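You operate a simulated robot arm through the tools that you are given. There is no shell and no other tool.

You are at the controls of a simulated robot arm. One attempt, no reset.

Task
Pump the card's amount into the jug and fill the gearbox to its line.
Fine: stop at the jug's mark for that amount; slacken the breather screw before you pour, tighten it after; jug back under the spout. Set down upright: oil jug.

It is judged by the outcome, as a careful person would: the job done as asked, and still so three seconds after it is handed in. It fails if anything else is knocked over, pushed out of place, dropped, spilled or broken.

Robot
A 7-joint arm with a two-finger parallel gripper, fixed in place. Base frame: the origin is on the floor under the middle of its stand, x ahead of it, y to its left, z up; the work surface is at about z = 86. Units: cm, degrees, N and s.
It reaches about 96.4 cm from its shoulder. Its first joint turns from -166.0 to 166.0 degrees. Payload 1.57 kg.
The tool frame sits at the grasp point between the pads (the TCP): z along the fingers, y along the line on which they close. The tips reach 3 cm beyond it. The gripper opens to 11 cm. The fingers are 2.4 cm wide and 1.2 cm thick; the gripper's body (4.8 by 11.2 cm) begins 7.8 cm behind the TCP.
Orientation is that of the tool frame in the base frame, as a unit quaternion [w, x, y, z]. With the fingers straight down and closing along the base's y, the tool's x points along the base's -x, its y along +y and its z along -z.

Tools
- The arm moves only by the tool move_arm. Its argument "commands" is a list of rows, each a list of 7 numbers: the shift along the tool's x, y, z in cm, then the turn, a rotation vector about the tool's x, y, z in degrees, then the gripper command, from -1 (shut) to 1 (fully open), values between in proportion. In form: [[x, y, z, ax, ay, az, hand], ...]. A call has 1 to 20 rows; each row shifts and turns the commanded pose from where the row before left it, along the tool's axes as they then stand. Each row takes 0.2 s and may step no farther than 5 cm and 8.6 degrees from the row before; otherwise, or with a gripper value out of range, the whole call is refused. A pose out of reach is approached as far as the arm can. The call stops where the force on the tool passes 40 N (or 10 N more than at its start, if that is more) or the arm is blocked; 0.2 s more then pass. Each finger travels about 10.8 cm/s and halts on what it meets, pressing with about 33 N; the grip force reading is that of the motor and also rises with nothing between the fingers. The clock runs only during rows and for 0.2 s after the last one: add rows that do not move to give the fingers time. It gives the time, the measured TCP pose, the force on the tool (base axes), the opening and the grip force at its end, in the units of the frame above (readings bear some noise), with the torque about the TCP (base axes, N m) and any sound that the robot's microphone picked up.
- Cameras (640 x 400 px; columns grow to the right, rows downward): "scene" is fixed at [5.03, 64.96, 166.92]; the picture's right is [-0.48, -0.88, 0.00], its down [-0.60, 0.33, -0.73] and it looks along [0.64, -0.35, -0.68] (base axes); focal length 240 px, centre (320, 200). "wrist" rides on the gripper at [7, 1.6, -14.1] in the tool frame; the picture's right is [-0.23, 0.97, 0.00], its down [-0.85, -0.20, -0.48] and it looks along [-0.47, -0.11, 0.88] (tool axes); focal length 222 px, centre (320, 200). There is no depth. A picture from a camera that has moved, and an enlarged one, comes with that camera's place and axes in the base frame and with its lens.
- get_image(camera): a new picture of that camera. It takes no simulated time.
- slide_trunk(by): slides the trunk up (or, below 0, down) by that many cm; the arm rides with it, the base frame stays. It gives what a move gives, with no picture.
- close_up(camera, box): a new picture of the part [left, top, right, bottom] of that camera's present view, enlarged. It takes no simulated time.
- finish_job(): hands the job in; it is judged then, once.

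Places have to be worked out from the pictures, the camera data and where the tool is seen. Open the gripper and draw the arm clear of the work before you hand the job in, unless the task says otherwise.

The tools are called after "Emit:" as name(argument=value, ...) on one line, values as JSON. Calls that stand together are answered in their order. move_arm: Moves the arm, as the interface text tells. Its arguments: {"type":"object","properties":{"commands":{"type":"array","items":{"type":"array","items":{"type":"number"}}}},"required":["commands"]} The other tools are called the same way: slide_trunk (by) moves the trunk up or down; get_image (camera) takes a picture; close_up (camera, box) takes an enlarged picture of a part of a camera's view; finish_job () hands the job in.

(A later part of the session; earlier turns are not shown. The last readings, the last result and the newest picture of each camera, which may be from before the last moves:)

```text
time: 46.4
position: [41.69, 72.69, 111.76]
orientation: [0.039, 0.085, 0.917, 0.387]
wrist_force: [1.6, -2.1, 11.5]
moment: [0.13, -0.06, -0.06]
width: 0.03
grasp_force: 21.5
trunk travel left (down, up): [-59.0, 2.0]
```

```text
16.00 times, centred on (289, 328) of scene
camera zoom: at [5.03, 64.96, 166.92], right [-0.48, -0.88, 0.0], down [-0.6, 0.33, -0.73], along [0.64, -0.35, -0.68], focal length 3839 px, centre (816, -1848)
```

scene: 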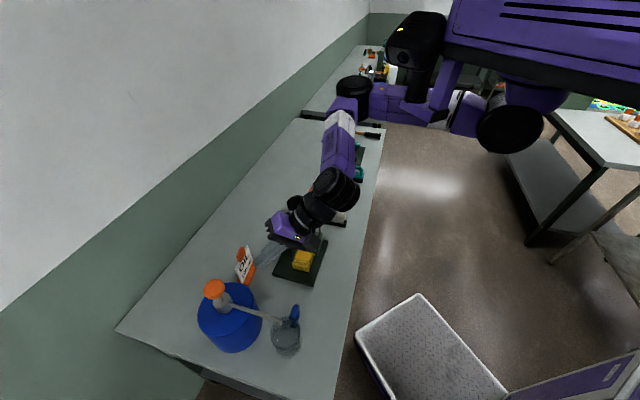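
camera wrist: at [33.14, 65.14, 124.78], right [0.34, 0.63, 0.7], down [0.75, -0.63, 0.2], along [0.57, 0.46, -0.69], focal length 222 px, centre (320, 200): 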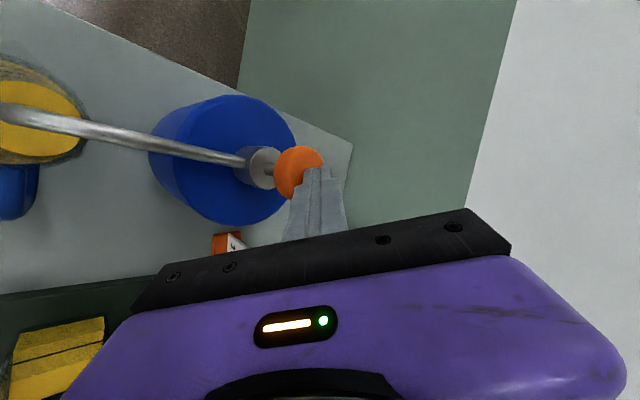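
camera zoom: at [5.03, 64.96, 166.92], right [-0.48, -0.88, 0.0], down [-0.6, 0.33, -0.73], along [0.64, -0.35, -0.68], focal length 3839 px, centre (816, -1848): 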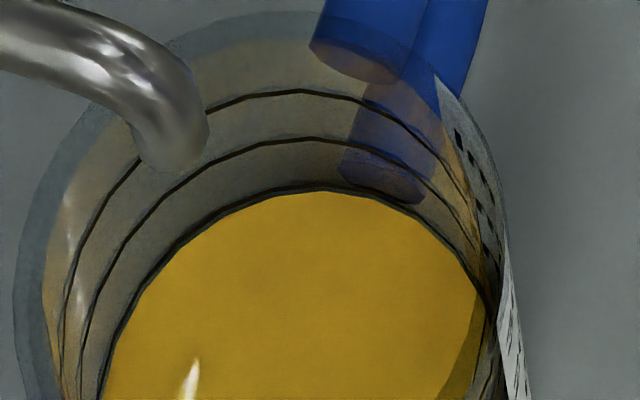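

Emit:
close_up(camera="scene", box=[284, 325, 296, 333])

Emit:
close_up(camera="scene", box=[278, 334, 290, 346])

Emit:
close_up(camera="scene", box=[282, 340, 302, 362])

```text
16.00 times, centred on (290, 329) of scene
camera zoom: at [5.03, 64.96, 166.92], right [-0.48, -0.88, 0.0], down [-0.6, 0.33, -0.73], along [0.64, -0.35, -0.68], focal length 3839 px, centre (800, -1864)
```

zoom: 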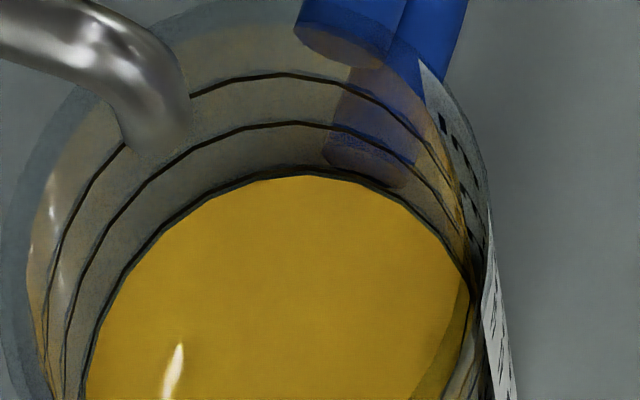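

```text
16.00 times, centred on (284, 340) of scene
camera zoom: at [5.03, 64.96, 166.92], right [-0.48, -0.88, 0.0], down [-0.6, 0.33, -0.73], along [0.64, -0.35, -0.68], focal length 3839 px, centre (896, -2040)
```

zoom: 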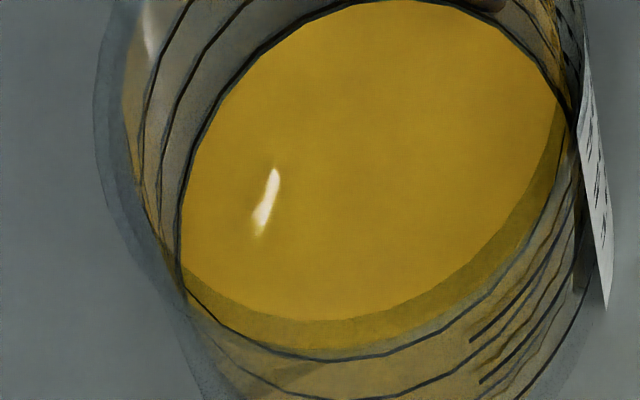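

```text
16.00 times, centred on (292, 351) of scene
camera zoom: at [5.03, 64.96, 166.92], right [-0.48, -0.88, 0.0], down [-0.6, 0.33, -0.73], along [0.64, -0.35, -0.68], focal length 3839 px, centre (768, -2216)
```

zoom: 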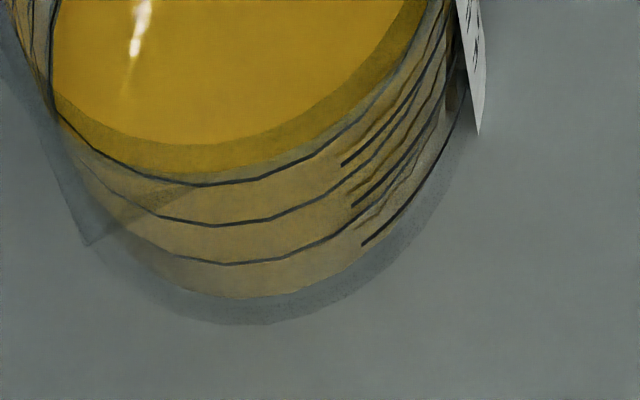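

Emit:
close_up(camera="wrist", box=[0, 50, 60, 90])

Emit:
close_up(camera="wrist", box=[0, 50, 100, 180])

```text
10.00 times, centred on (30, 70) of wrist
camera zoom: at [33.13, 65.2, 122.75], right [0.34, 0.63, 0.7], down [0.75, -0.63, 0.2], along [0.57, 0.46, -0.69], focal length 2221 px, centre (3220, 1500)
```

zoom: 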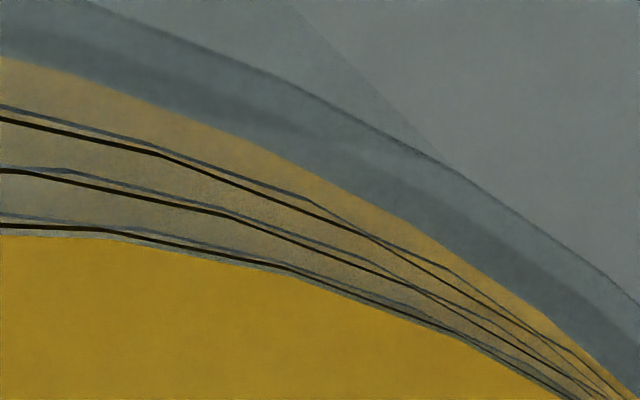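

```text
3.08 times, centred on (50, 115) of wrist
camera zoom: at [33.13, 65.2, 122.75], right [0.34, 0.63, 0.7], down [0.75, -0.63, 0.2], along [0.57, 0.46, -0.69], focal length 684 px, centre (1151, 462)
```

zoom: 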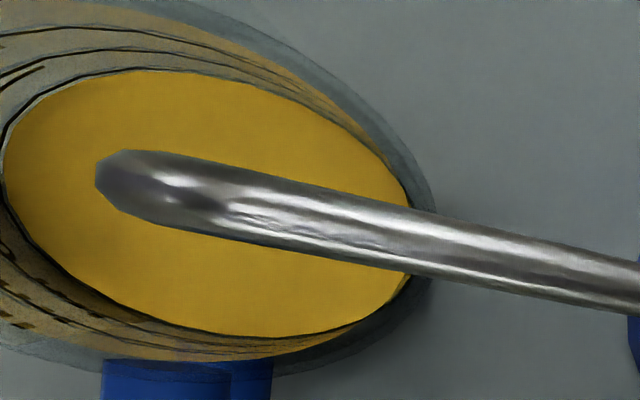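

From above, the oil surface sits just under the 100 ml ring. Combining three views I put it at roughly 90 ml, so it needs about a fifth of a stroke more. I'll lift to let the pump refill, then press slightly.

Emit:
move_arm(commands=[[0, 0.58, -0.56, 0, 0, 0, -1], [0, 0.72, -0.7, 0, 0, 0, -1], [0, 0.8, -0.77, 0, 0, 0, -1], [0, 0, 0, 0, 0, 0, -1]])

Emit:
close_up(camera="wrist", box=[0, 50, 60, 90])

```text
time: 47.4
position: [41.56, 72.81, 114.66]
orientation: [0.039, 0.085, 0.917, 0.387]
wrist_force: [-0.8, -1.1, 0.5]
moment: [0.0, 0.0, 0.03]
width: 0.02
grasp_force: 21.1
trunk travel left (down, up): [-59.0, 2.0]
```

```text
10.00 times, centred on (30, 70) of wrist
camera zoom: at [33.1, 65.34, 125.67], right [0.34, 0.63, 0.7], down [0.75, -0.63, 0.2], along [0.57, 0.46, -0.69], focal length 2221 px, centre (3220, 1500)
```

zoom: 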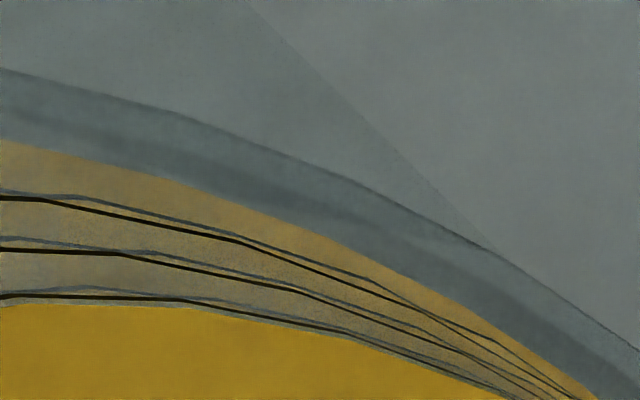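

Emit:
move_arm(commands=[[0, -0.22, 0.21, 0, 0, 0, -1], [0, -0.22, 0.21, 0, 0, 0, -1], [0, -0.1, 0.1, 0, 0, 0, -1], [0, 0, 0, 0, 0, 0, -1]])

Emit:
close_up(camera="wrist", box=[0, 50, 60, 90])

Emit:
close_up(camera="scene", box=[284, 325, 296, 333])

Emit:
close_up(camera="scene", box=[278, 334, 290, 346])

```text
time: 48.4
position: [41.65, 72.78, 113.86]
orientation: [0.039, 0.086, 0.917, 0.387]
wrist_force: [0.8, -0.3, 1.8]
moment: [0.02, -0.03, -0.01]
width: 0.0
grasp_force: 21.1
trunk travel left (down, up): [-59.0, 2.0]
```

```text
10.00 times, centred on (30, 70) of wrist
camera zoom: at [33.13, 65.29, 124.89], right [0.34, 0.63, 0.7], down [0.75, -0.63, 0.2], along [0.57, 0.46, -0.69], focal length 2221 px, centre (3220, 1500)
```

zoom: 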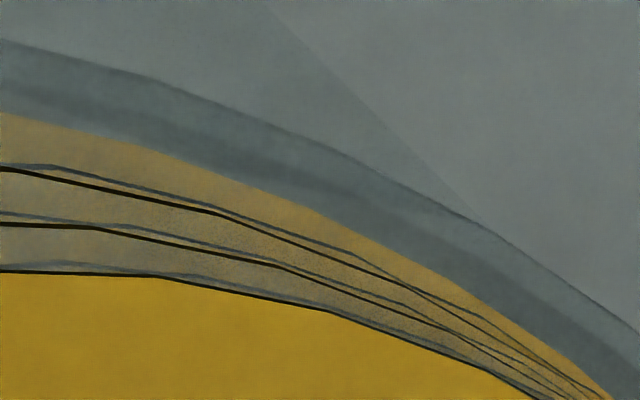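

```text
16.00 times, centred on (290, 329) of scene
camera zoom: at [5.03, 64.96, 166.92], right [-0.48, -0.88, 0.0], down [-0.6, 0.33, -0.73], along [0.64, -0.35, -0.68], focal length 3839 px, centre (800, -1864)
```

zoom: 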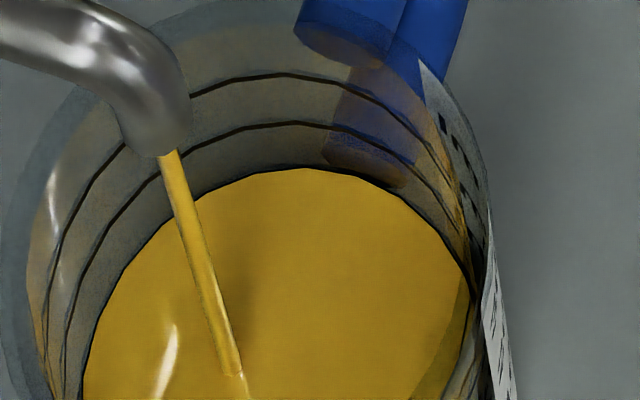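

```text
16.00 times, centred on (284, 340) of scene
camera zoom: at [5.03, 64.96, 166.92], right [-0.48, -0.88, 0.0], down [-0.6, 0.33, -0.73], along [0.64, -0.35, -0.68], focal length 3839 px, centre (896, -2040)
```

zoom: 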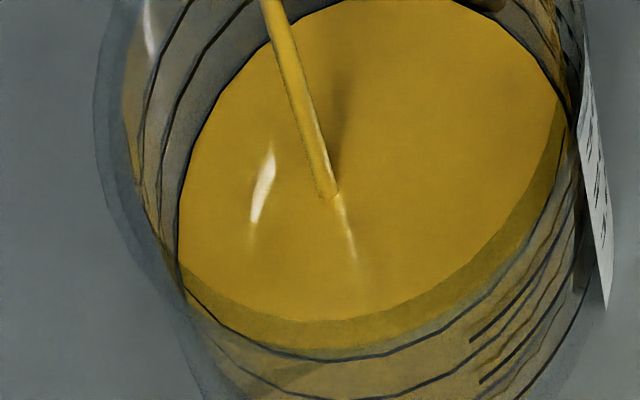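

The oil edge now just meets the 100 ml ring in every view, so I stop pumping. I lift straight off the knob and re-check the level.

Emit:
move_arm(commands=[[0, 0.5, -0.49, 0, 0, 0, -1], [0, 1.0, -0.98, 0, 0, 0, -1], [0, 1.0, -0.98, 0, 0, 0, -1], [0, 0, 0, 0, 0, 0, -1]])

Emit:
close_up(camera="scene", box=[284, 325, 296, 333])

Emit:
get_image(camera="wrist")

```text
time: 49.4
position: [41.36, 72.66, 117.55]
orientation: [0.039, 0.085, 0.918, 0.386]
wrist_force: [0.1, 0.1, -0.2]
moment: [0.0, -0.01, 0.0]
width: 0.0
grasp_force: 21.3
trunk travel left (down, up): [-59.0, 2.0]
```

```text
16.00 times, centred on (290, 329) of scene
camera zoom: at [5.03, 64.96, 166.92], right [-0.48, -0.88, 0.0], down [-0.6, 0.33, -0.73], along [0.64, -0.35, -0.68], focal length 3839 px, centre (800, -1864)
```

zoom: 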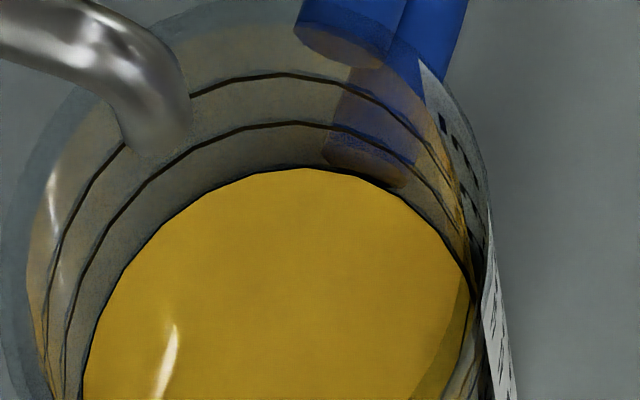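

```text
taken
camera wrist: at [32.96, 65.15, 128.51], right [0.34, 0.63, 0.7], down [0.75, -0.63, 0.2], along [0.57, 0.46, -0.69], focal length 222 px, centre (320, 200)
```

wrist: 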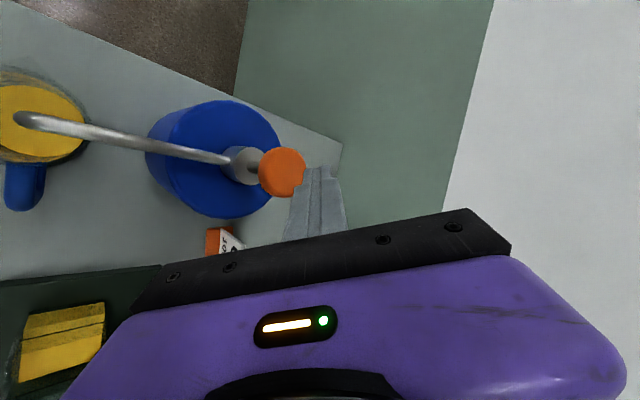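

The 100 ml is in. Now I retreat, un-tilt, and yaw toward the jug-handle grasp orientation (pointing along the bench toward the jug, camera on top), reversing the path that worked.

Emit:
move_arm(commands=[[-0.11, -2.125, -2.18, 0, 0, 0, -1], [-0.11, -2.125, -2.18, 0, 0, 0, -1], [-0.11, -2.125, -2.18, 0, 0, 0, -1], [-0.11, -2.125, -2.18, 0, 0, 0, -1], [0, -2.475, 0.354, 7.5, 0, 0, -1], [0, -2.408, 0.674, 7.5, 0, 0, -1], [0, -2.299, 0.982, 7.5, 0, 0, -1], [0, -2.151, 1.274, 7.5, 0, 0, -1], [0, -1.967, 1.544, 7.5, 0, 0, -1], [0, -1.748, 1.787, 7.5, 0, 0, -1], [0, 0, 0, 0, 0, 8, -0.5], [0, 0, 0, 0, 0, 8, -0.1], [0, 0, 0, 0, 0, 8, -0.1], [0, 0, 0, 0, 0, 8, -0.1], [0, 0, 0, 0, 0, 2, -0.1], [0, 0, 0, 0, 0, 0, -0.1]])

Emit:
get_image(camera="wrist")

Emit:
get_image(camera="scene")

```text
time: 52.8
position: [38.21, 51.86, 105.38]
orientation: [0.003, 0.381, 0.924, 0.006]
wrist_force: [0.6, 0.3, 0.1]
moment: [0.03, 0.02, -0.02]
width: 4.91
grasp_force: 0.1
trunk travel left (down, up): [-59.0, 2.0]
```

```text
taken
camera wrist: at [34.33, 57.82, 119.56], right [0.85, 0.53, 0.01], down [0.46, -0.75, 0.47], along [0.26, -0.4, -0.88], focal length 222 px, centre (320, 200)
```

wrist: 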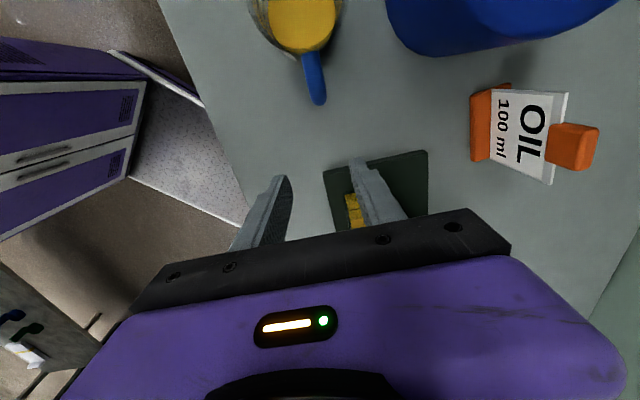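

```text
taken
```

scene: 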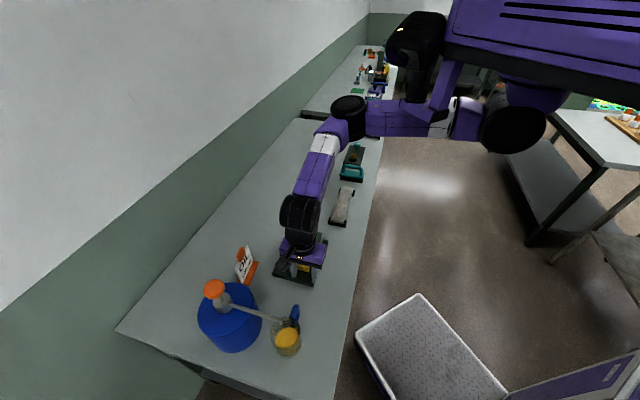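

Emit:
close_up(camera="wrist", box=[240, 0, 380, 120])

Emit:
close_up(camera="scene", box=[268, 296, 312, 330])

```text
3.33 times, centred on (310, 60) of wrist
camera zoom: at [34.33, 57.82, 119.56], right [0.85, 0.53, 0.01], down [0.46, -0.75, 0.47], along [0.26, -0.4, -0.88], focal length 740 px, centre (353, 667)
```

zoom: 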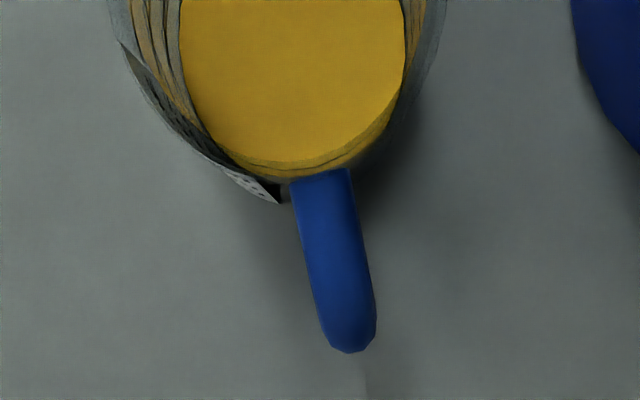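

```text
11.76 times, centred on (290, 313) of scene
camera zoom: at [5.03, 64.96, 166.92], right [-0.48, -0.88, 0.0], down [-0.6, 0.33, -0.73], along [0.64, -0.35, -0.68], focal length 2823 px, centre (673, -1129)
```

zoom: 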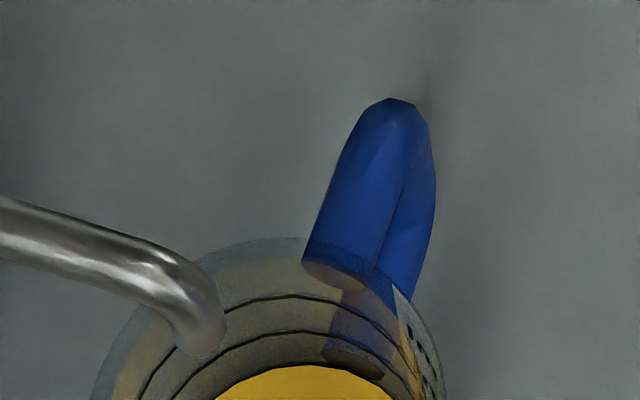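

The handle's outer end is near (35.2, 56.4), pointing at the gearbox side, with a bar about 1.4 cm wide. Now I pitch the tool toward the jug by 50° to look along the grasp direction.

Emit:
move_arm(commands=[[0, 0, 0, 0, 7.5, 0, -0.1], [0, 0, 0, 0, 8.5, 0, -0.1], [0, 0, 0, 0, 8.5, 0, -0.1], [0, 0, 0, 0, 8.5, 0, -0.1], [0, 0, 0, 0, 8.5, 0, -0.1], [0, 0, 0, 0, 8.5, 0, -0.1], [0, 0, 0, 0, 0, 0, -0.1]])

Emit:
get_image(camera="wrist")

Emit:
get_image(camera="scene")

```text
time: 54.4
position: [38.31, 52.02, 105.26]
orientation: [-0.389, 0.342, 0.839, 0.168]
wrist_force: [1.2, 0.1, 0.4]
moment: [0.01, -0.01, 0.04]
width: 4.92
grasp_force: 0.0
trunk travel left (down, up): [-59.0, 2.0]
```

```text
taken
camera wrist: at [43.86, 48.47, 119.72], right [0.79, 0.59, -0.16], down [0.51, -0.78, -0.35], along [-0.33, 0.2, -0.92], focal length 222 px, centre (320, 200)
```

wrist: 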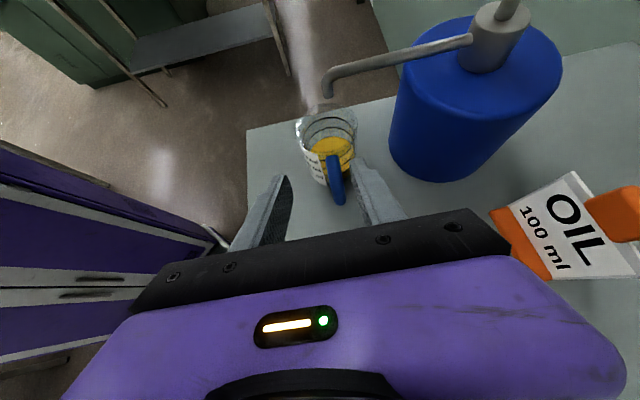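

```text
taken
```

scene: 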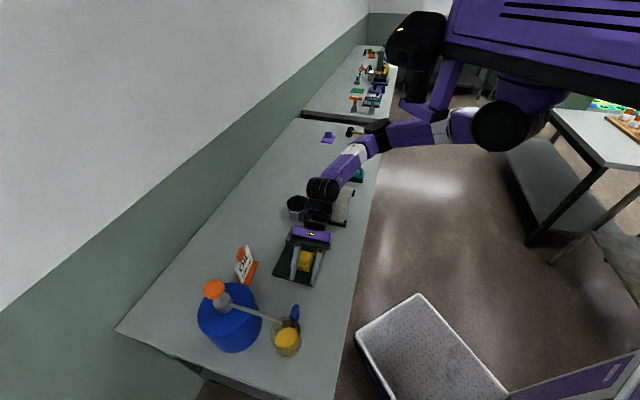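

Emit:
close_up(camera="wrist", box=[285, 60, 385, 215])

Emit:
close_up(camera="wrist", box=[230, 60, 430, 250])

```text
2.58 times, centred on (335, 138) of wrist
camera zoom: at [43.86, 48.47, 119.72], right [0.79, 0.59, -0.16], down [0.51, -0.78, -0.35], along [-0.33, 0.2, -0.92], focal length 573 px, centre (281, 361)
```

zoom: 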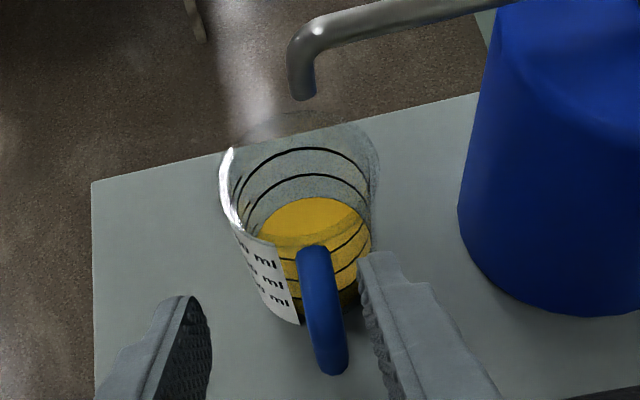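

```text
2.11 times, centred on (330, 155) of wrist
camera zoom: at [43.86, 48.47, 119.72], right [0.79, 0.59, -0.16], down [0.51, -0.78, -0.35], along [-0.33, 0.2, -0.92], focal length 468 px, centre (299, 295)
```

zoom: 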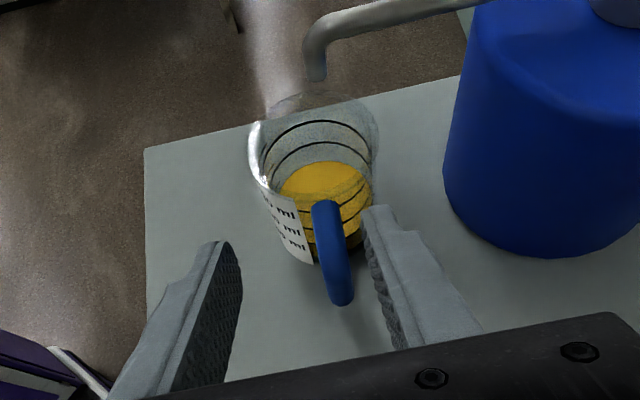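

I can see the jug well: oil at the lowest ring, handle in the plane e2≈65.2 of the bench axes. Before picking it up I'll rehearse the pour motion empty-handed to make sure the arm won't be blocked mid-pour. First, move over the gearbox.

Emit:
move_arm(commands=[[-1.53, 0.89, -3.57, 0, 0, 0, -0.1], [-1.53, 0.89, -3.57, 0, 0, 0, -0.1], [-1.53, 0.89, -3.57, 0, 0, 0, -0.1], [-1.53, 0.89, -3.57, 0, 0, 0, -0.1], [-1.53, 0.89, -3.57, 0, 0, 0, -0.1], [-1.53, 0.89, -3.57, 0, 0, 0, -0.1], [0, 0, 0, 0, -7.5, 0, -0.1], [0, 0, 0, 0, -7.5, 0, -0.1], [0, 0, 0, 0, -7.5, 0, -0.1], [0, 0, 0, 0, -7.5, 0, -0.1], [0, 0, 0, 0, -7.5, 0, -0.1], [0, 0, 0, 0, -7.5, 0, -0.1], [0, 0, 0, 0, -7.5, 0, -0.1], [0, 0, 0, 0, -7.5, 0, -0.1], [0, 0, 0, 0, 0, 0, -0.1]])

Emit:
get_image(camera="wrist")

Emit:
get_image(camera="scene")

```text
time: 57.6
position: [57.81, 39.97, 112.31]
orientation: [0.084, 0.38, 0.921, -0.026]
wrist_force: [-0.5, -0.9, 0.1]
moment: [0.0, 0.01, -0.01]
width: 4.96
grasp_force: 0.1
trunk travel left (down, up): [-59.0, 2.0]
```

```text
taken
camera wrist: at [52.24, 47.61, 124.92], right [0.84, 0.53, 0.05], down [0.39, -0.68, 0.62], along [0.37, -0.5, -0.79], focal length 222 px, centre (320, 200)
```

wrist: 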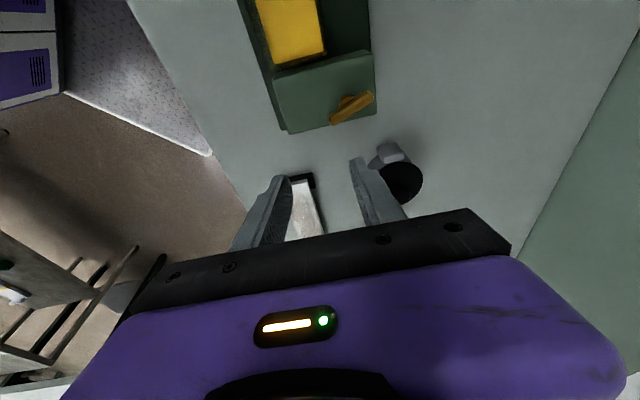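

```text
taken
```

scene: 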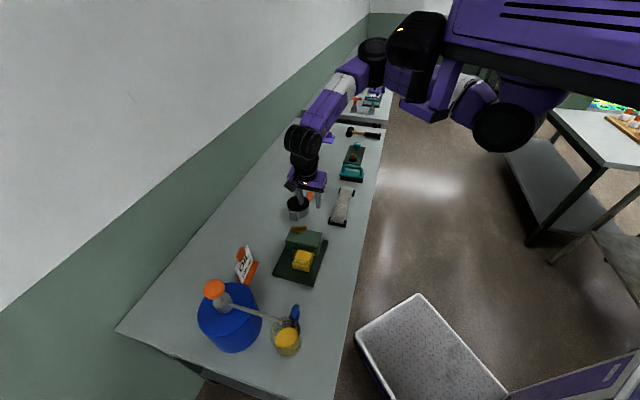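

That works so far. Continuing the rehearsal through the full pour tilt.

Emit:
move_arm(commands=[[0.71, 0, -0.89, 0, -5, 0, -0.1], [0.63, 0, -0.95, 0, -5, 0, -0.1], [0.68, 0, -0.83, 0, -5, 0, -0.1], [0.61, 0, -0.89, 0, -5, 0, -0.1], [0.69, 0, -0.86, 0, -5, 0, -0.1], [0.61, 0, -0.92, 0, -5, 0, -0.1], [0.7, 0, -0.84, 0, -5, 0, -0.1], [0.62, 0, -0.9, 0, -5, 0, -0.1], [0, 0, 0, 0, 0, 0, -0.1]])

Emit:
get_image(camera="wrist")

Emit:
get_image(camera="scene")

```text
time: 59.3
position: [60.86, 40.37, 116.52]
orientation: [0.347, 0.432, 0.815, -0.166]
wrist_force: [0.4, 0.3, -0.3]
moment: [0.02, -0.01, 0.02]
width: 4.96
grasp_force: 0.1
trunk travel left (down, up): [-59.0, 2.0]
stopped in row 8: the arm was blocked; the commanded pose is now the measured one
```

```text
taken
camera wrist: at [53.62, 53.47, 121.48], right [0.89, 0.42, 0.19], down [-0.04, -0.34, 0.94], along [0.46, -0.84, -0.29], focal length 222 px, centre (320, 200)
```

wrist: 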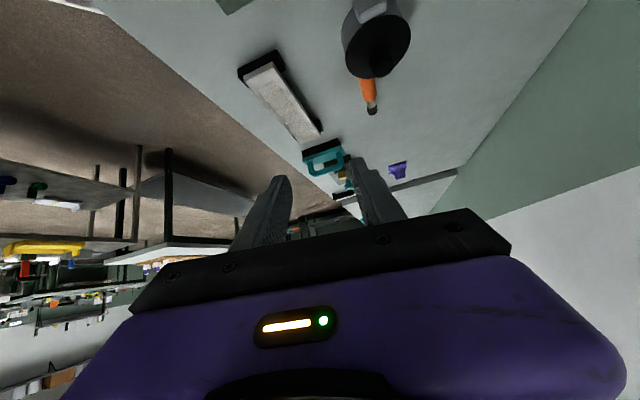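

```text
taken
```

scene: 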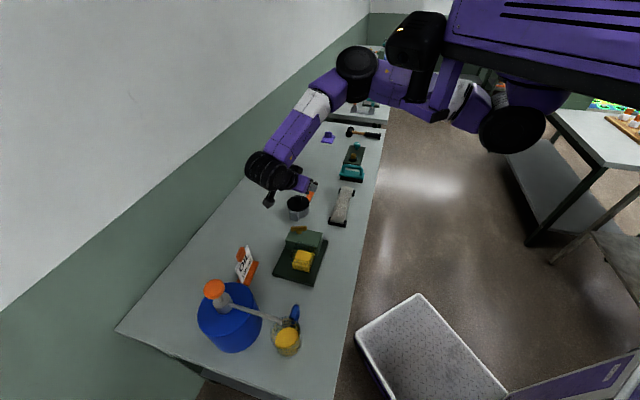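

The rehearsal was worth it: the arm gets blocked near the end of the tilt because the elbow drifted high. I'll look at where the arm is fouling.

Emit:
close_up(camera="scene", box=[310, 0, 550, 200])

Emit:
close_up(camera="scene", box=[230, 20, 430, 230])

```text
2.00 times, centred on (430, 100) of scene
camera zoom: at [5.03, 64.96, 166.92], right [-0.48, -0.88, 0.0], down [-0.6, 0.33, -0.73], along [0.64, -0.35, -0.68], focal length 480 px, centre (100, 400)
```

zoom: 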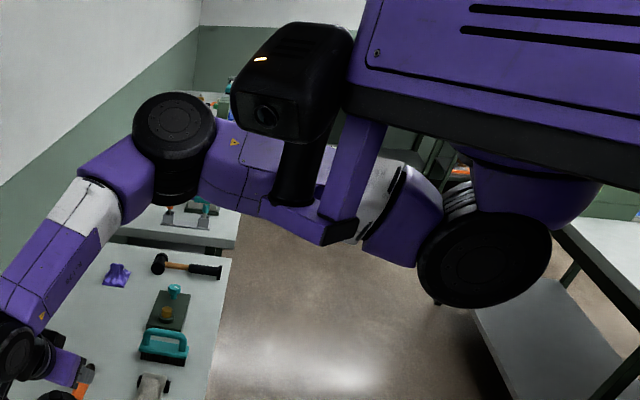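

```text
1.90 times, centred on (330, 125) of scene
camera zoom: at [5.03, 64.96, 166.92], right [-0.48, -0.88, 0.0], down [-0.6, 0.33, -0.73], along [0.64, -0.35, -0.68], focal length 457 px, centre (301, 343)
```

zoom: 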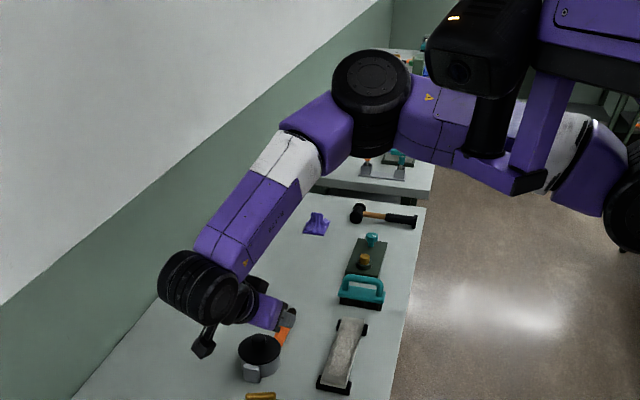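

The elbow rode up into the head bracket on that path, whereas going in low earlier kept it clear. I'll unwind, drop low over the gearbox at a safe height, and swing left low again to re-establish the low-elbow posture.

Emit:
move_arm(commands=[[1.48, 0, 1.48, 0, 7.5, 0, -0.1], [1.28, 0, 1.67, 0, 7.5, 0, -0.1], [1.05, 0, 1.82, 0, 7.5, 0, -0.1], [0.8, 0, 1.94, 0, 7.5, 0, -0.1], [0.54, 0, 2.03, 0, 7.5, 0, -0.1], [0.27, 0, 2.08, 0, 7.5, 0, -0.1], [0, 0, 0, 0, 0, -5, -0.1], [0, 0, 0, 0, 0, -5, -0.1], [0, 0, 0, 0, 0, 0, -0.1]])

Emit:
close_up(camera="scene", box=[260, 0, 550, 260])

```text
time: 61.3
position: [61.12, 40.61, 103.83]
orientation: [0.01, 0.383, 0.924, 0.011]
wrist_force: [-1.0, 0.1, -0.3]
moment: [-0.01, 0.01, 0.03]
width: 4.93
grasp_force: 0.2
trunk travel left (down, up): [-59.0, 2.0]
```

```text
1.54 times, centred on (405, 130) of scene
camera zoom: at [5.03, 64.96, 166.92], right [-0.48, -0.88, 0.0], down [-0.6, 0.33, -0.73], along [0.64, -0.35, -0.68], focal length 369 px, centre (189, 308)
```

zoom: 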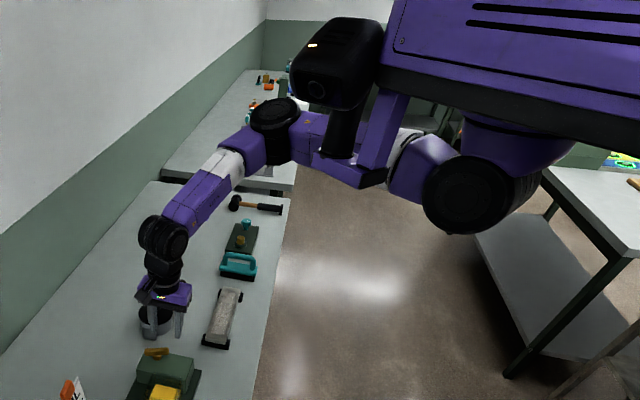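

Posture recovered. I'll swing left low, then rehearse the pour again with a steeper hand (50° below horizontal), which keeps the wrist further left and lower throughout.

Emit:
move_arm(commands=[[3.92, -1.32, 0, 0, 0, 0, -0.1], [3.92, -1.32, 0, 0, 0, 0, -0.1], [3.92, -1.32, 0, 0, 0, 0, -0.1], [3.92, -1.32, 0, 0, 0, 0, -0.1], [3.92, -1.32, 0, 0, 0, 0, -0.1], [3.92, -1.32, 0, 0, 0, 0, -0.1], [0, 0, 0, 0, 8, 0, -0.1], [0, 0, 0, 0, 8, 0, -0.1], [0, 0, 0, 0, 8, 0, -0.1], [0, 0, 0, 0, 8, 0, -0.1], [0, 0, 0, 0, 8, 0, -0.1], [0, 0, 0, 0, 0, 0, -0.1]])

Emit:
get_image(camera="scene")

```text
time: 63.9
position: [39.12, 51.68, 103.25]
orientation: [-0.306, 0.357, 0.871, 0.143]
wrist_force: [-1.0, 0.0, -0.1]
moment: [0.03, 0.02, 0.0]
width: 4.95
grasp_force: 0.1
trunk travel left (down, up): [-59.0, 2.0]
```

```text
taken
```

scene: 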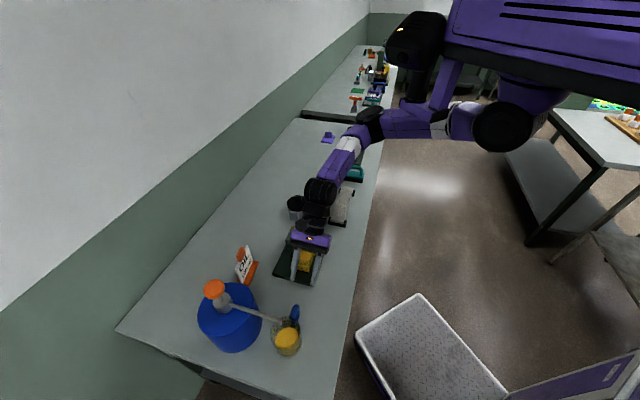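

Emit:
move_arm(commands=[[-1.58, 0.5, -2.3, 0, -7.5, 0, -0.1], [-1.87, 0.5, -2.08, 0, -7.5, 0, -0.1], [-2.12, 0.5, -1.82, 0, -7.5, 0, -0.1], [-2.34, 0.5, -1.52, 0, -7.5, 0, -0.1], [-2.52, 0.5, -1.21, 0, -7.5, 0, -0.1], [-2.65, 0.5, -0.87, 0, -7.5, 0, -0.1], [-2.74, 0.5, -0.51, 0, -7.5, 0, -0.1], [-2.79, 0.5, -0.15, 0, -7.5, 0, -0.1], [0, 0, 0, 0, 0, 0, -0.1]])

Emit:
get_image(camera="scene")

```text
time: 65.9
position: [56.88, 39.12, 109.84]
orientation: [0.171, 0.38, 0.907, -0.056]
wrist_force: [-1.2, 0.9, 0.0]
moment: [-0.01, 0.04, -0.02]
width: 4.93
grasp_force: 0.0
trunk travel left (down, up): [-59.0, 2.0]
```

```text
taken
```

scene: 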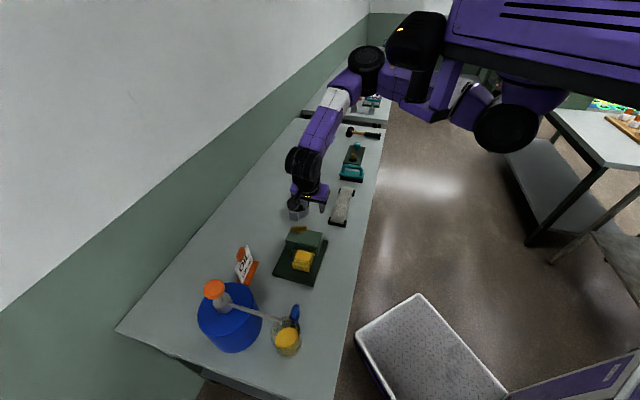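

Emit:
move_arm(commands=[[0.79, 0, -0.55, 0, -5, 0, -0.1], [0.74, 0, -0.62, 0, -5, 0, -0.1], [0.68, 0, -0.68, 0, -5, 0, -0.1], [0.62, 0, -0.74, 0, -5, 0, -0.1], [0.55, 0, -0.79, 0, -5, 0, -0.1], [0.48, 0, -0.83, 0, -5, 0, -0.1], [0, 0, 0, 0, 0, 0, -0.1]])

Emit:
close_up(camera="scene", box=[260, 0, 550, 260])

```text
time: 67.2
position: [60.71, 38.29, 111.59]
orientation: [0.371, 0.429, 0.805, -0.175]
wrist_force: [0.1, -0.3, 0.3]
moment: [0.01, -0.01, 0.01]
width: 4.92
grasp_force: 0.1
trunk travel left (down, up): [-59.0, 2.0]
stopped in row 6: the arm was blocked; the commanded pose is now the measured one
```

```text
1.54 times, centred on (405, 130) of scene
camera zoom: at [5.03, 64.96, 166.92], right [-0.48, -0.88, 0.0], down [-0.6, 0.33, -0.73], along [0.64, -0.35, -0.68], focal length 369 px, centre (189, 308)
```

zoom: 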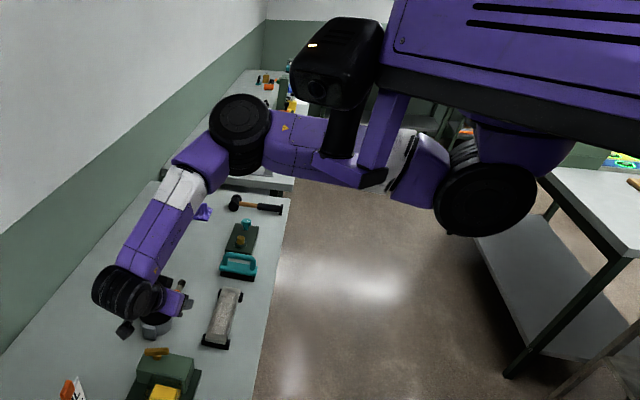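

Still blocked late in the tilt — the wrist height drives the elbow up. I'll unwind again, and next rehearse with the hand even steeper (70° below horizontal at grasp) and do most of the tilt on the left side, so the wrist stays low.

Emit:
move_arm(commands=[[0.85, 0, 0.9, 0, 7.5, 0, -0.1], [0.75, 0, 1.0, 0, 7.5, 0, -0.1], [0.63, 0, 1.1, 0, 7.5, 0, -0.1], [0.48, 0, 1.17, 0, 7.5, 0, -0.1], [0.33, 0, 1.23, 0, 7.5, 0, -0.1], [0.16, 0, 1.26, 0, 7.5, 0, -0.1], [0, 0, 0, 0, 2.5, -5, -0.1], [0, 0, 0, 0, 0, -5, -0.1], [0, 0, 0, 0, 0, 0, -0.1]])

```text
time: 69.2
position: [61.11, 38.08, 104.06]
orientation: [0.017, 0.385, 0.923, 0.01]
wrist_force: [-0.4, -0.5, 0.2]
moment: [-0.01, 0.0, 0.0]
width: 4.97
grasp_force: 0.0
trunk travel left (down, up): [-59.0, 2.0]
```

Emit:
slide_trunk(by=2)

Emit:
move_arm(commands=[[4.2, -1.0, 0.5, 0, 0, 0, -0.1], [4.2, -1.0, 0.5, 0, 0, 0, -0.1], [4.2, -1.0, 0.5, 0, 0, 0, -0.1], [4.2, -1.0, 0.5, 0, 0, 0, -0.1], [4.2, -1.0, 0.3, 0, 0, 0, -0.1], [4.2, -1.0, 0, 0, 0, 0, -0.1], [0, 0, 0, 0, 7, 0, -0.1], [0, 0, 0, 0, 7, 0, -0.1], [0, 0, 0, 0, 7, 0, -0.1], [0, 0, 0, 0, 0, 0, -0.1]])

Emit:
get_image(camera="scene")

Emit:
get_image(camera="wrist")

```text
time: 69.9
position: [61.22, 38.09, 105.97]
orientation: [0.016, 0.384, 0.923, 0.01]
wrist_force: [0.3, 0.4, 0.9]
moment: [-0.01, -0.01, 0.03]
width: 4.94
grasp_force: 0.1
trunk travel left (down, up): [-61.0, 0.0]
```

```text
time: 72.1
position: [39.24, 51.75, 103.09]
orientation: [-0.153, 0.376, 0.911, 0.081]
wrist_force: [0.1, -0.3, -0.4]
moment: [-0.01, 0.01, 0.01]
width: 4.96
grasp_force: 0.0
trunk travel left (down, up): [-61.0, 0.0]
```

```text
taken
```

scene: 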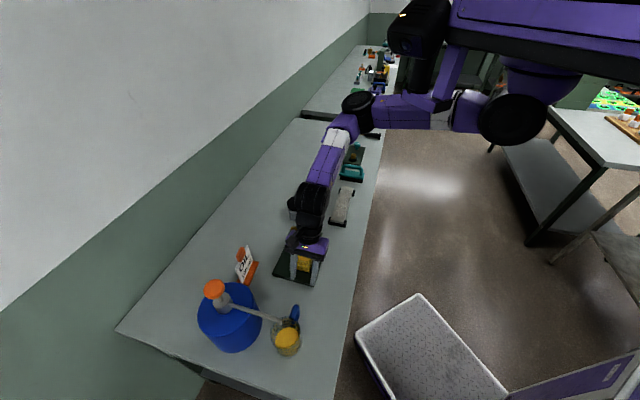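

```text
taken
camera wrist: at [38.84, 53.8, 118.79], right [0.84, 0.54, -0.05], down [0.54, -0.83, 0.15], along [0.04, -0.15, -0.99], focal length 222 px, centre (320, 200)
```

wrist: 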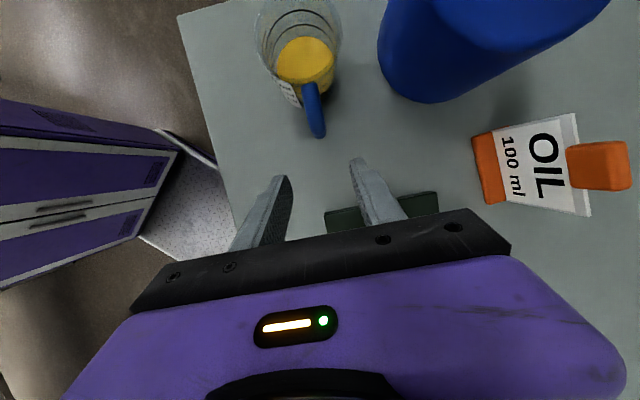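

The elbow is low now. Rehearsing: tilt 60° on the left side while rising.

Emit:
move_arm(commands=[[-0.12, 0.2, -1.09, 0, -7.5, 0, -0.1], [-0.26, 0.2, -1.07, 0, -7.5, 0, -0.1], [-0.4, 0.2, -1.02, 0, -7.5, 0, -0.1], [-0.53, 0.2, -0.96, 0, -7.5, 0, -0.1], [-0.65, 0.2, -0.89, 0, -7.5, 0, -0.1], [-0.76, 0.2, -0.79, 0, -7.5, 0, -0.1], [-0.86, 0.2, -0.69, 0, -7.5, 0, -0.1], [-0.94, 0.2, -0.57, 0, -7.5, 0, -0.1], [0, 0, 0, 0, 0, 0, -0.1]])

Emit:
get_image(camera="scene")

```text
time: 73.5
position: [50.31, 46.46, 107.16]
orientation: [0.193, 0.457, 0.862, -0.105]
wrist_force: [-0.6, -0.2, 0.0]
moment: [-0.01, -0.03, 0.01]
width: 4.96
grasp_force: 0.0
trunk travel left (down, up): [-61.0, 0.0]
stopped in row 7: the arm was blocked; the commanded pose is now the measured one
```

```text
taken
```

scene: 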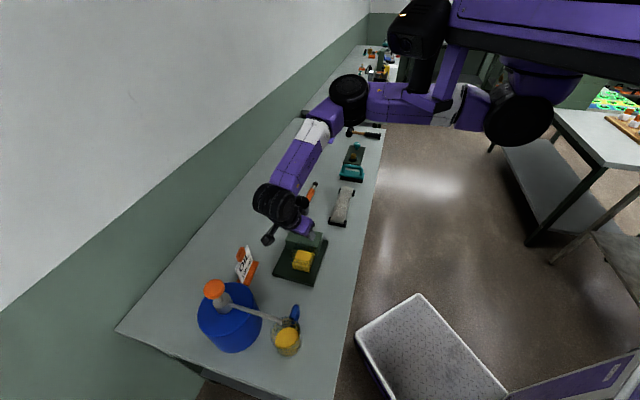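

Now I see the real limit: the hand can't fold back much beyond perpendicular to the forearm. So I need a nearly horizontal grasp (pointing at the handle from the robot side), which leaves the hand roughly vertical at full pour. I'll unwind to vertical and set that orientation up.

Emit:
move_arm(commands=[[1.09, -1.35, -0.51, 0, 6.25, 0, -0.1], [1.13, -1.35, -0.39, 0, 6.25, 0, -0.1], [1.17, -1.35, -0.26, 0, 6.25, 0, -0.1], [1.19, -1.35, -0.13, 0, 6.25, 0, -0.1], [0, 0, 0, 0, 0, 7, -0.1], [0, 0, 0, 0, 0, 7, -0.1], [0, 0, 0, 0, 0, 0, -0.1]])

```text
time: 75.1
position: [42.91, 47.64, 107.18]
orientation: [0.003, 0.573, 0.82, -0.002]
wrist_force: [-0.2, -0.3, -0.6]
moment: [0.01, 0.0, -0.02]
width: 4.94
grasp_force: 0.1
trunk travel left (down, up): [-61.0, 0.0]
```

Vertical at the right yaw. Now tilting the hand down to about 15° below horizontal on the robot side of the bench, clear of the gearbox.

Emit:
move_arm(commands=[[0.14, -0.45, 0.72, 0, 7.5, 0, -0.1], [0.04, -0.45, 0.73, 0, 7.5, 0, -0.1], [-0.05, -0.45, 0.73, 0, 7.5, 0, -0.1], [-0.15, -0.45, 0.72, 0, 7.5, 0, -0.1], [-0.24, -0.45, 0.69, 0, 7.5, 0, -0.1], [-0.33, -0.45, 0.65, 0, 7.5, 0, -0.1], [-0.41, -0.45, 0.61, 0, 7.5, 0, -0.1], [-0.49, -0.45, 0.55, 0, 7.5, 0, -0.1], [-0.56, -0.45, 0.48, 0, 7.5, 0, -0.1], [-0.61, -0.45, 0.4, 0, 7.5, 0, -0.1], [0, 0, 0, 0, 0, 0, -0.1]])

Emit:
get_image(camera="wrist")

Emit:
get_image(camera="scene")

```text
time: 77.5
position: [38.51, 47.17, 100.05]
orientation: [-0.497, 0.454, 0.652, 0.347]
wrist_force: [-0.1, 0.6, 0.0]
moment: [-0.02, 0.04, 0.0]
width: 4.97
grasp_force: 0.0
trunk travel left (down, up): [-61.0, 0.0]
```

```text
taken
camera wrist: at [44.12, 36.63, 110.57], right [0.93, 0.28, -0.22], down [0.05, -0.71, -0.7], along [-0.35, 0.64, -0.68], focal length 222 px, centre (320, 200)
```

wrist: 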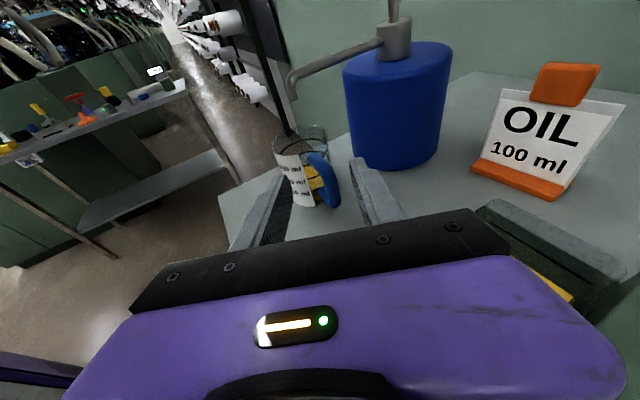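

```text
taken
```

scene: 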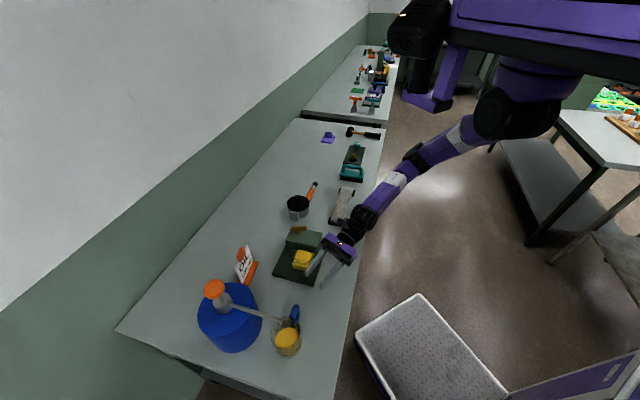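

That reached the low side pose cleanly, and it gives a near-side view of the jug. Zooming in to check oil level and handle geometry.

Emit:
close_up(camera="wrist", box=[255, 60, 375, 225])

Emit:
close_up(camera="wrist", box=[265, 115, 345, 215])

```text
2.42 times, centred on (315, 142) of wrist
camera zoom: at [44.12, 36.63, 110.57], right [0.93, 0.28, -0.22], down [0.05, -0.71, -0.7], along [-0.35, 0.64, -0.68], focal length 538 px, centre (332, 339)
```

zoom: 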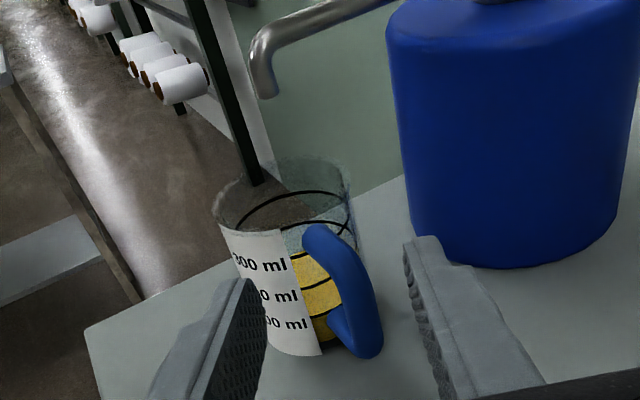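

```text
4.00 times, centred on (305, 165) of wrist
camera zoom: at [44.12, 36.63, 110.57], right [0.93, 0.28, -0.22], down [0.05, -0.71, -0.7], along [-0.35, 0.64, -0.68], focal length 888 px, centre (380, 340)
```

zoom: 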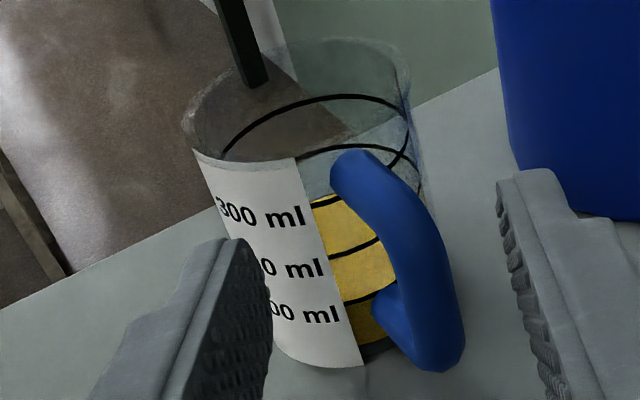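

Handle geometry is clear: the vertical part spans z≈89.5–93 at e1≈14.9, e2≈64.9 (bench axes). I'll lower to the pre-grasp point in line with it.

Emit:
move_arm(commands=[[-1.9, 0.06, 1.21, 0, 0, 0, -0.1], [-1.9, 0.06, 1.21, 0, 0, 0, -0.1], [-1.9, 0.06, 1.21, 0, 0, 0, -0.1], [0, 0, 0, 0, 0, 0, -0.1]])

Emit:
get_image(camera="wrist")

Emit:
close_up(camera="scene", box=[250, 215, 380, 370])

```text
time: 78.5
position: [38.11, 49.25, 93.57]
orientation: [-0.497, 0.455, 0.653, 0.347]
wrist_force: [1.2, -0.1, -0.3]
moment: [-0.01, -0.02, -0.02]
width: 4.95
grasp_force: 0.0
trunk travel left (down, up): [-61.0, 0.0]
```

```text
taken
camera wrist: at [43.62, 38.76, 104.01], right [0.94, 0.28, -0.22], down [0.05, -0.71, -0.7], along [-0.35, 0.64, -0.68], focal length 222 px, centre (320, 200)
```

wrist: 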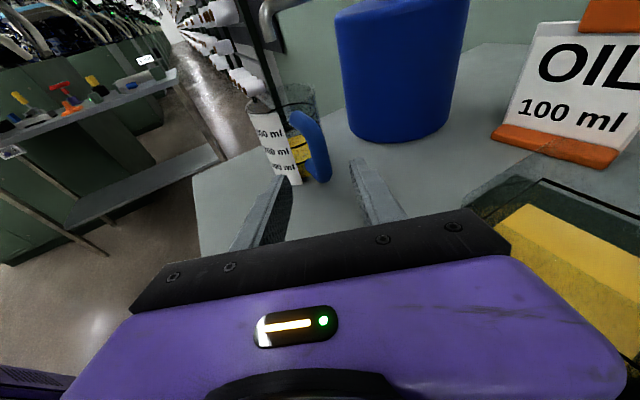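

```text
2.58 times, centred on (315, 292) of scene
camera zoom: at [5.03, 64.96, 166.92], right [-0.48, -0.88, 0.0], down [-0.6, 0.33, -0.73], along [0.64, -0.35, -0.68], focal length 619 px, centre (333, -39)
```

zoom: 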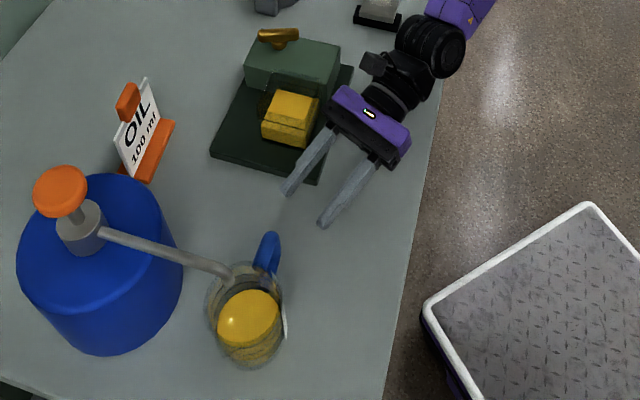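

The bar projects right where I expect between the fingers. Advancing straight along the finger direction to the handle.

Emit:
move_arm(commands=[[0, 0, 2, 0, 0, 0, -0.1], [0, 0, 2, 0, 0, 0, -0.1], [0, 0, 2, 0, 0, 0, -0.1], [0, 0, 1.5, 0, 0, 0, -0.1], [0, 0, 0, 0, 0, 0, -0.1]])

Emit:
close_up(camera="wrist", box=[240, 60, 400, 230])

Emit:
close_up(camera="scene", box=[262, 290, 322, 350])

```text
time: 79.7
position: [35.5, 56.15, 91.65]
orientation: [-0.497, 0.455, 0.653, 0.346]
wrist_force: [0.2, 0.5, 0.2]
moment: [0.0, -0.02, 0.01]
width: 4.94
grasp_force: 0.0
trunk travel left (down, up): [-61.0, 0.0]
```

```text
2.35 times, centred on (320, 145) of wrist
camera zoom: at [41.13, 45.59, 102.01], right [0.93, 0.28, -0.22], down [0.05, -0.71, -0.7], along [-0.35, 0.64, -0.68], focal length 523 px, centre (320, 329)
```

zoom: 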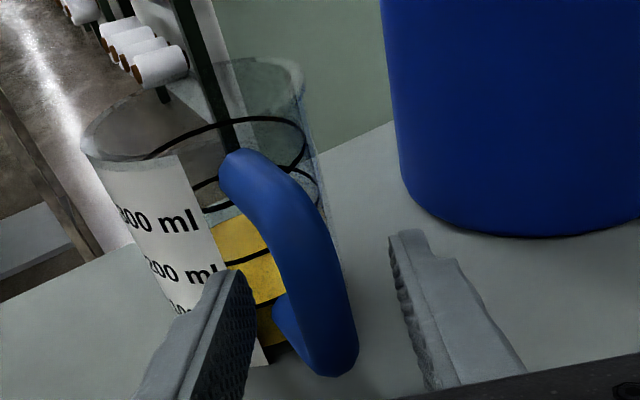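

```text
6.67 times, centred on (292, 320) of scene
camera zoom: at [5.03, 64.96, 166.92], right [-0.48, -0.88, 0.0], down [-0.6, 0.33, -0.73], along [0.64, -0.35, -0.68], focal length 1600 px, centre (507, -600)
```

zoom: 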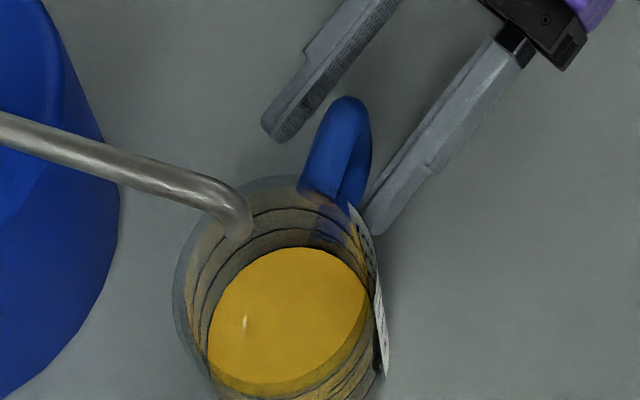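

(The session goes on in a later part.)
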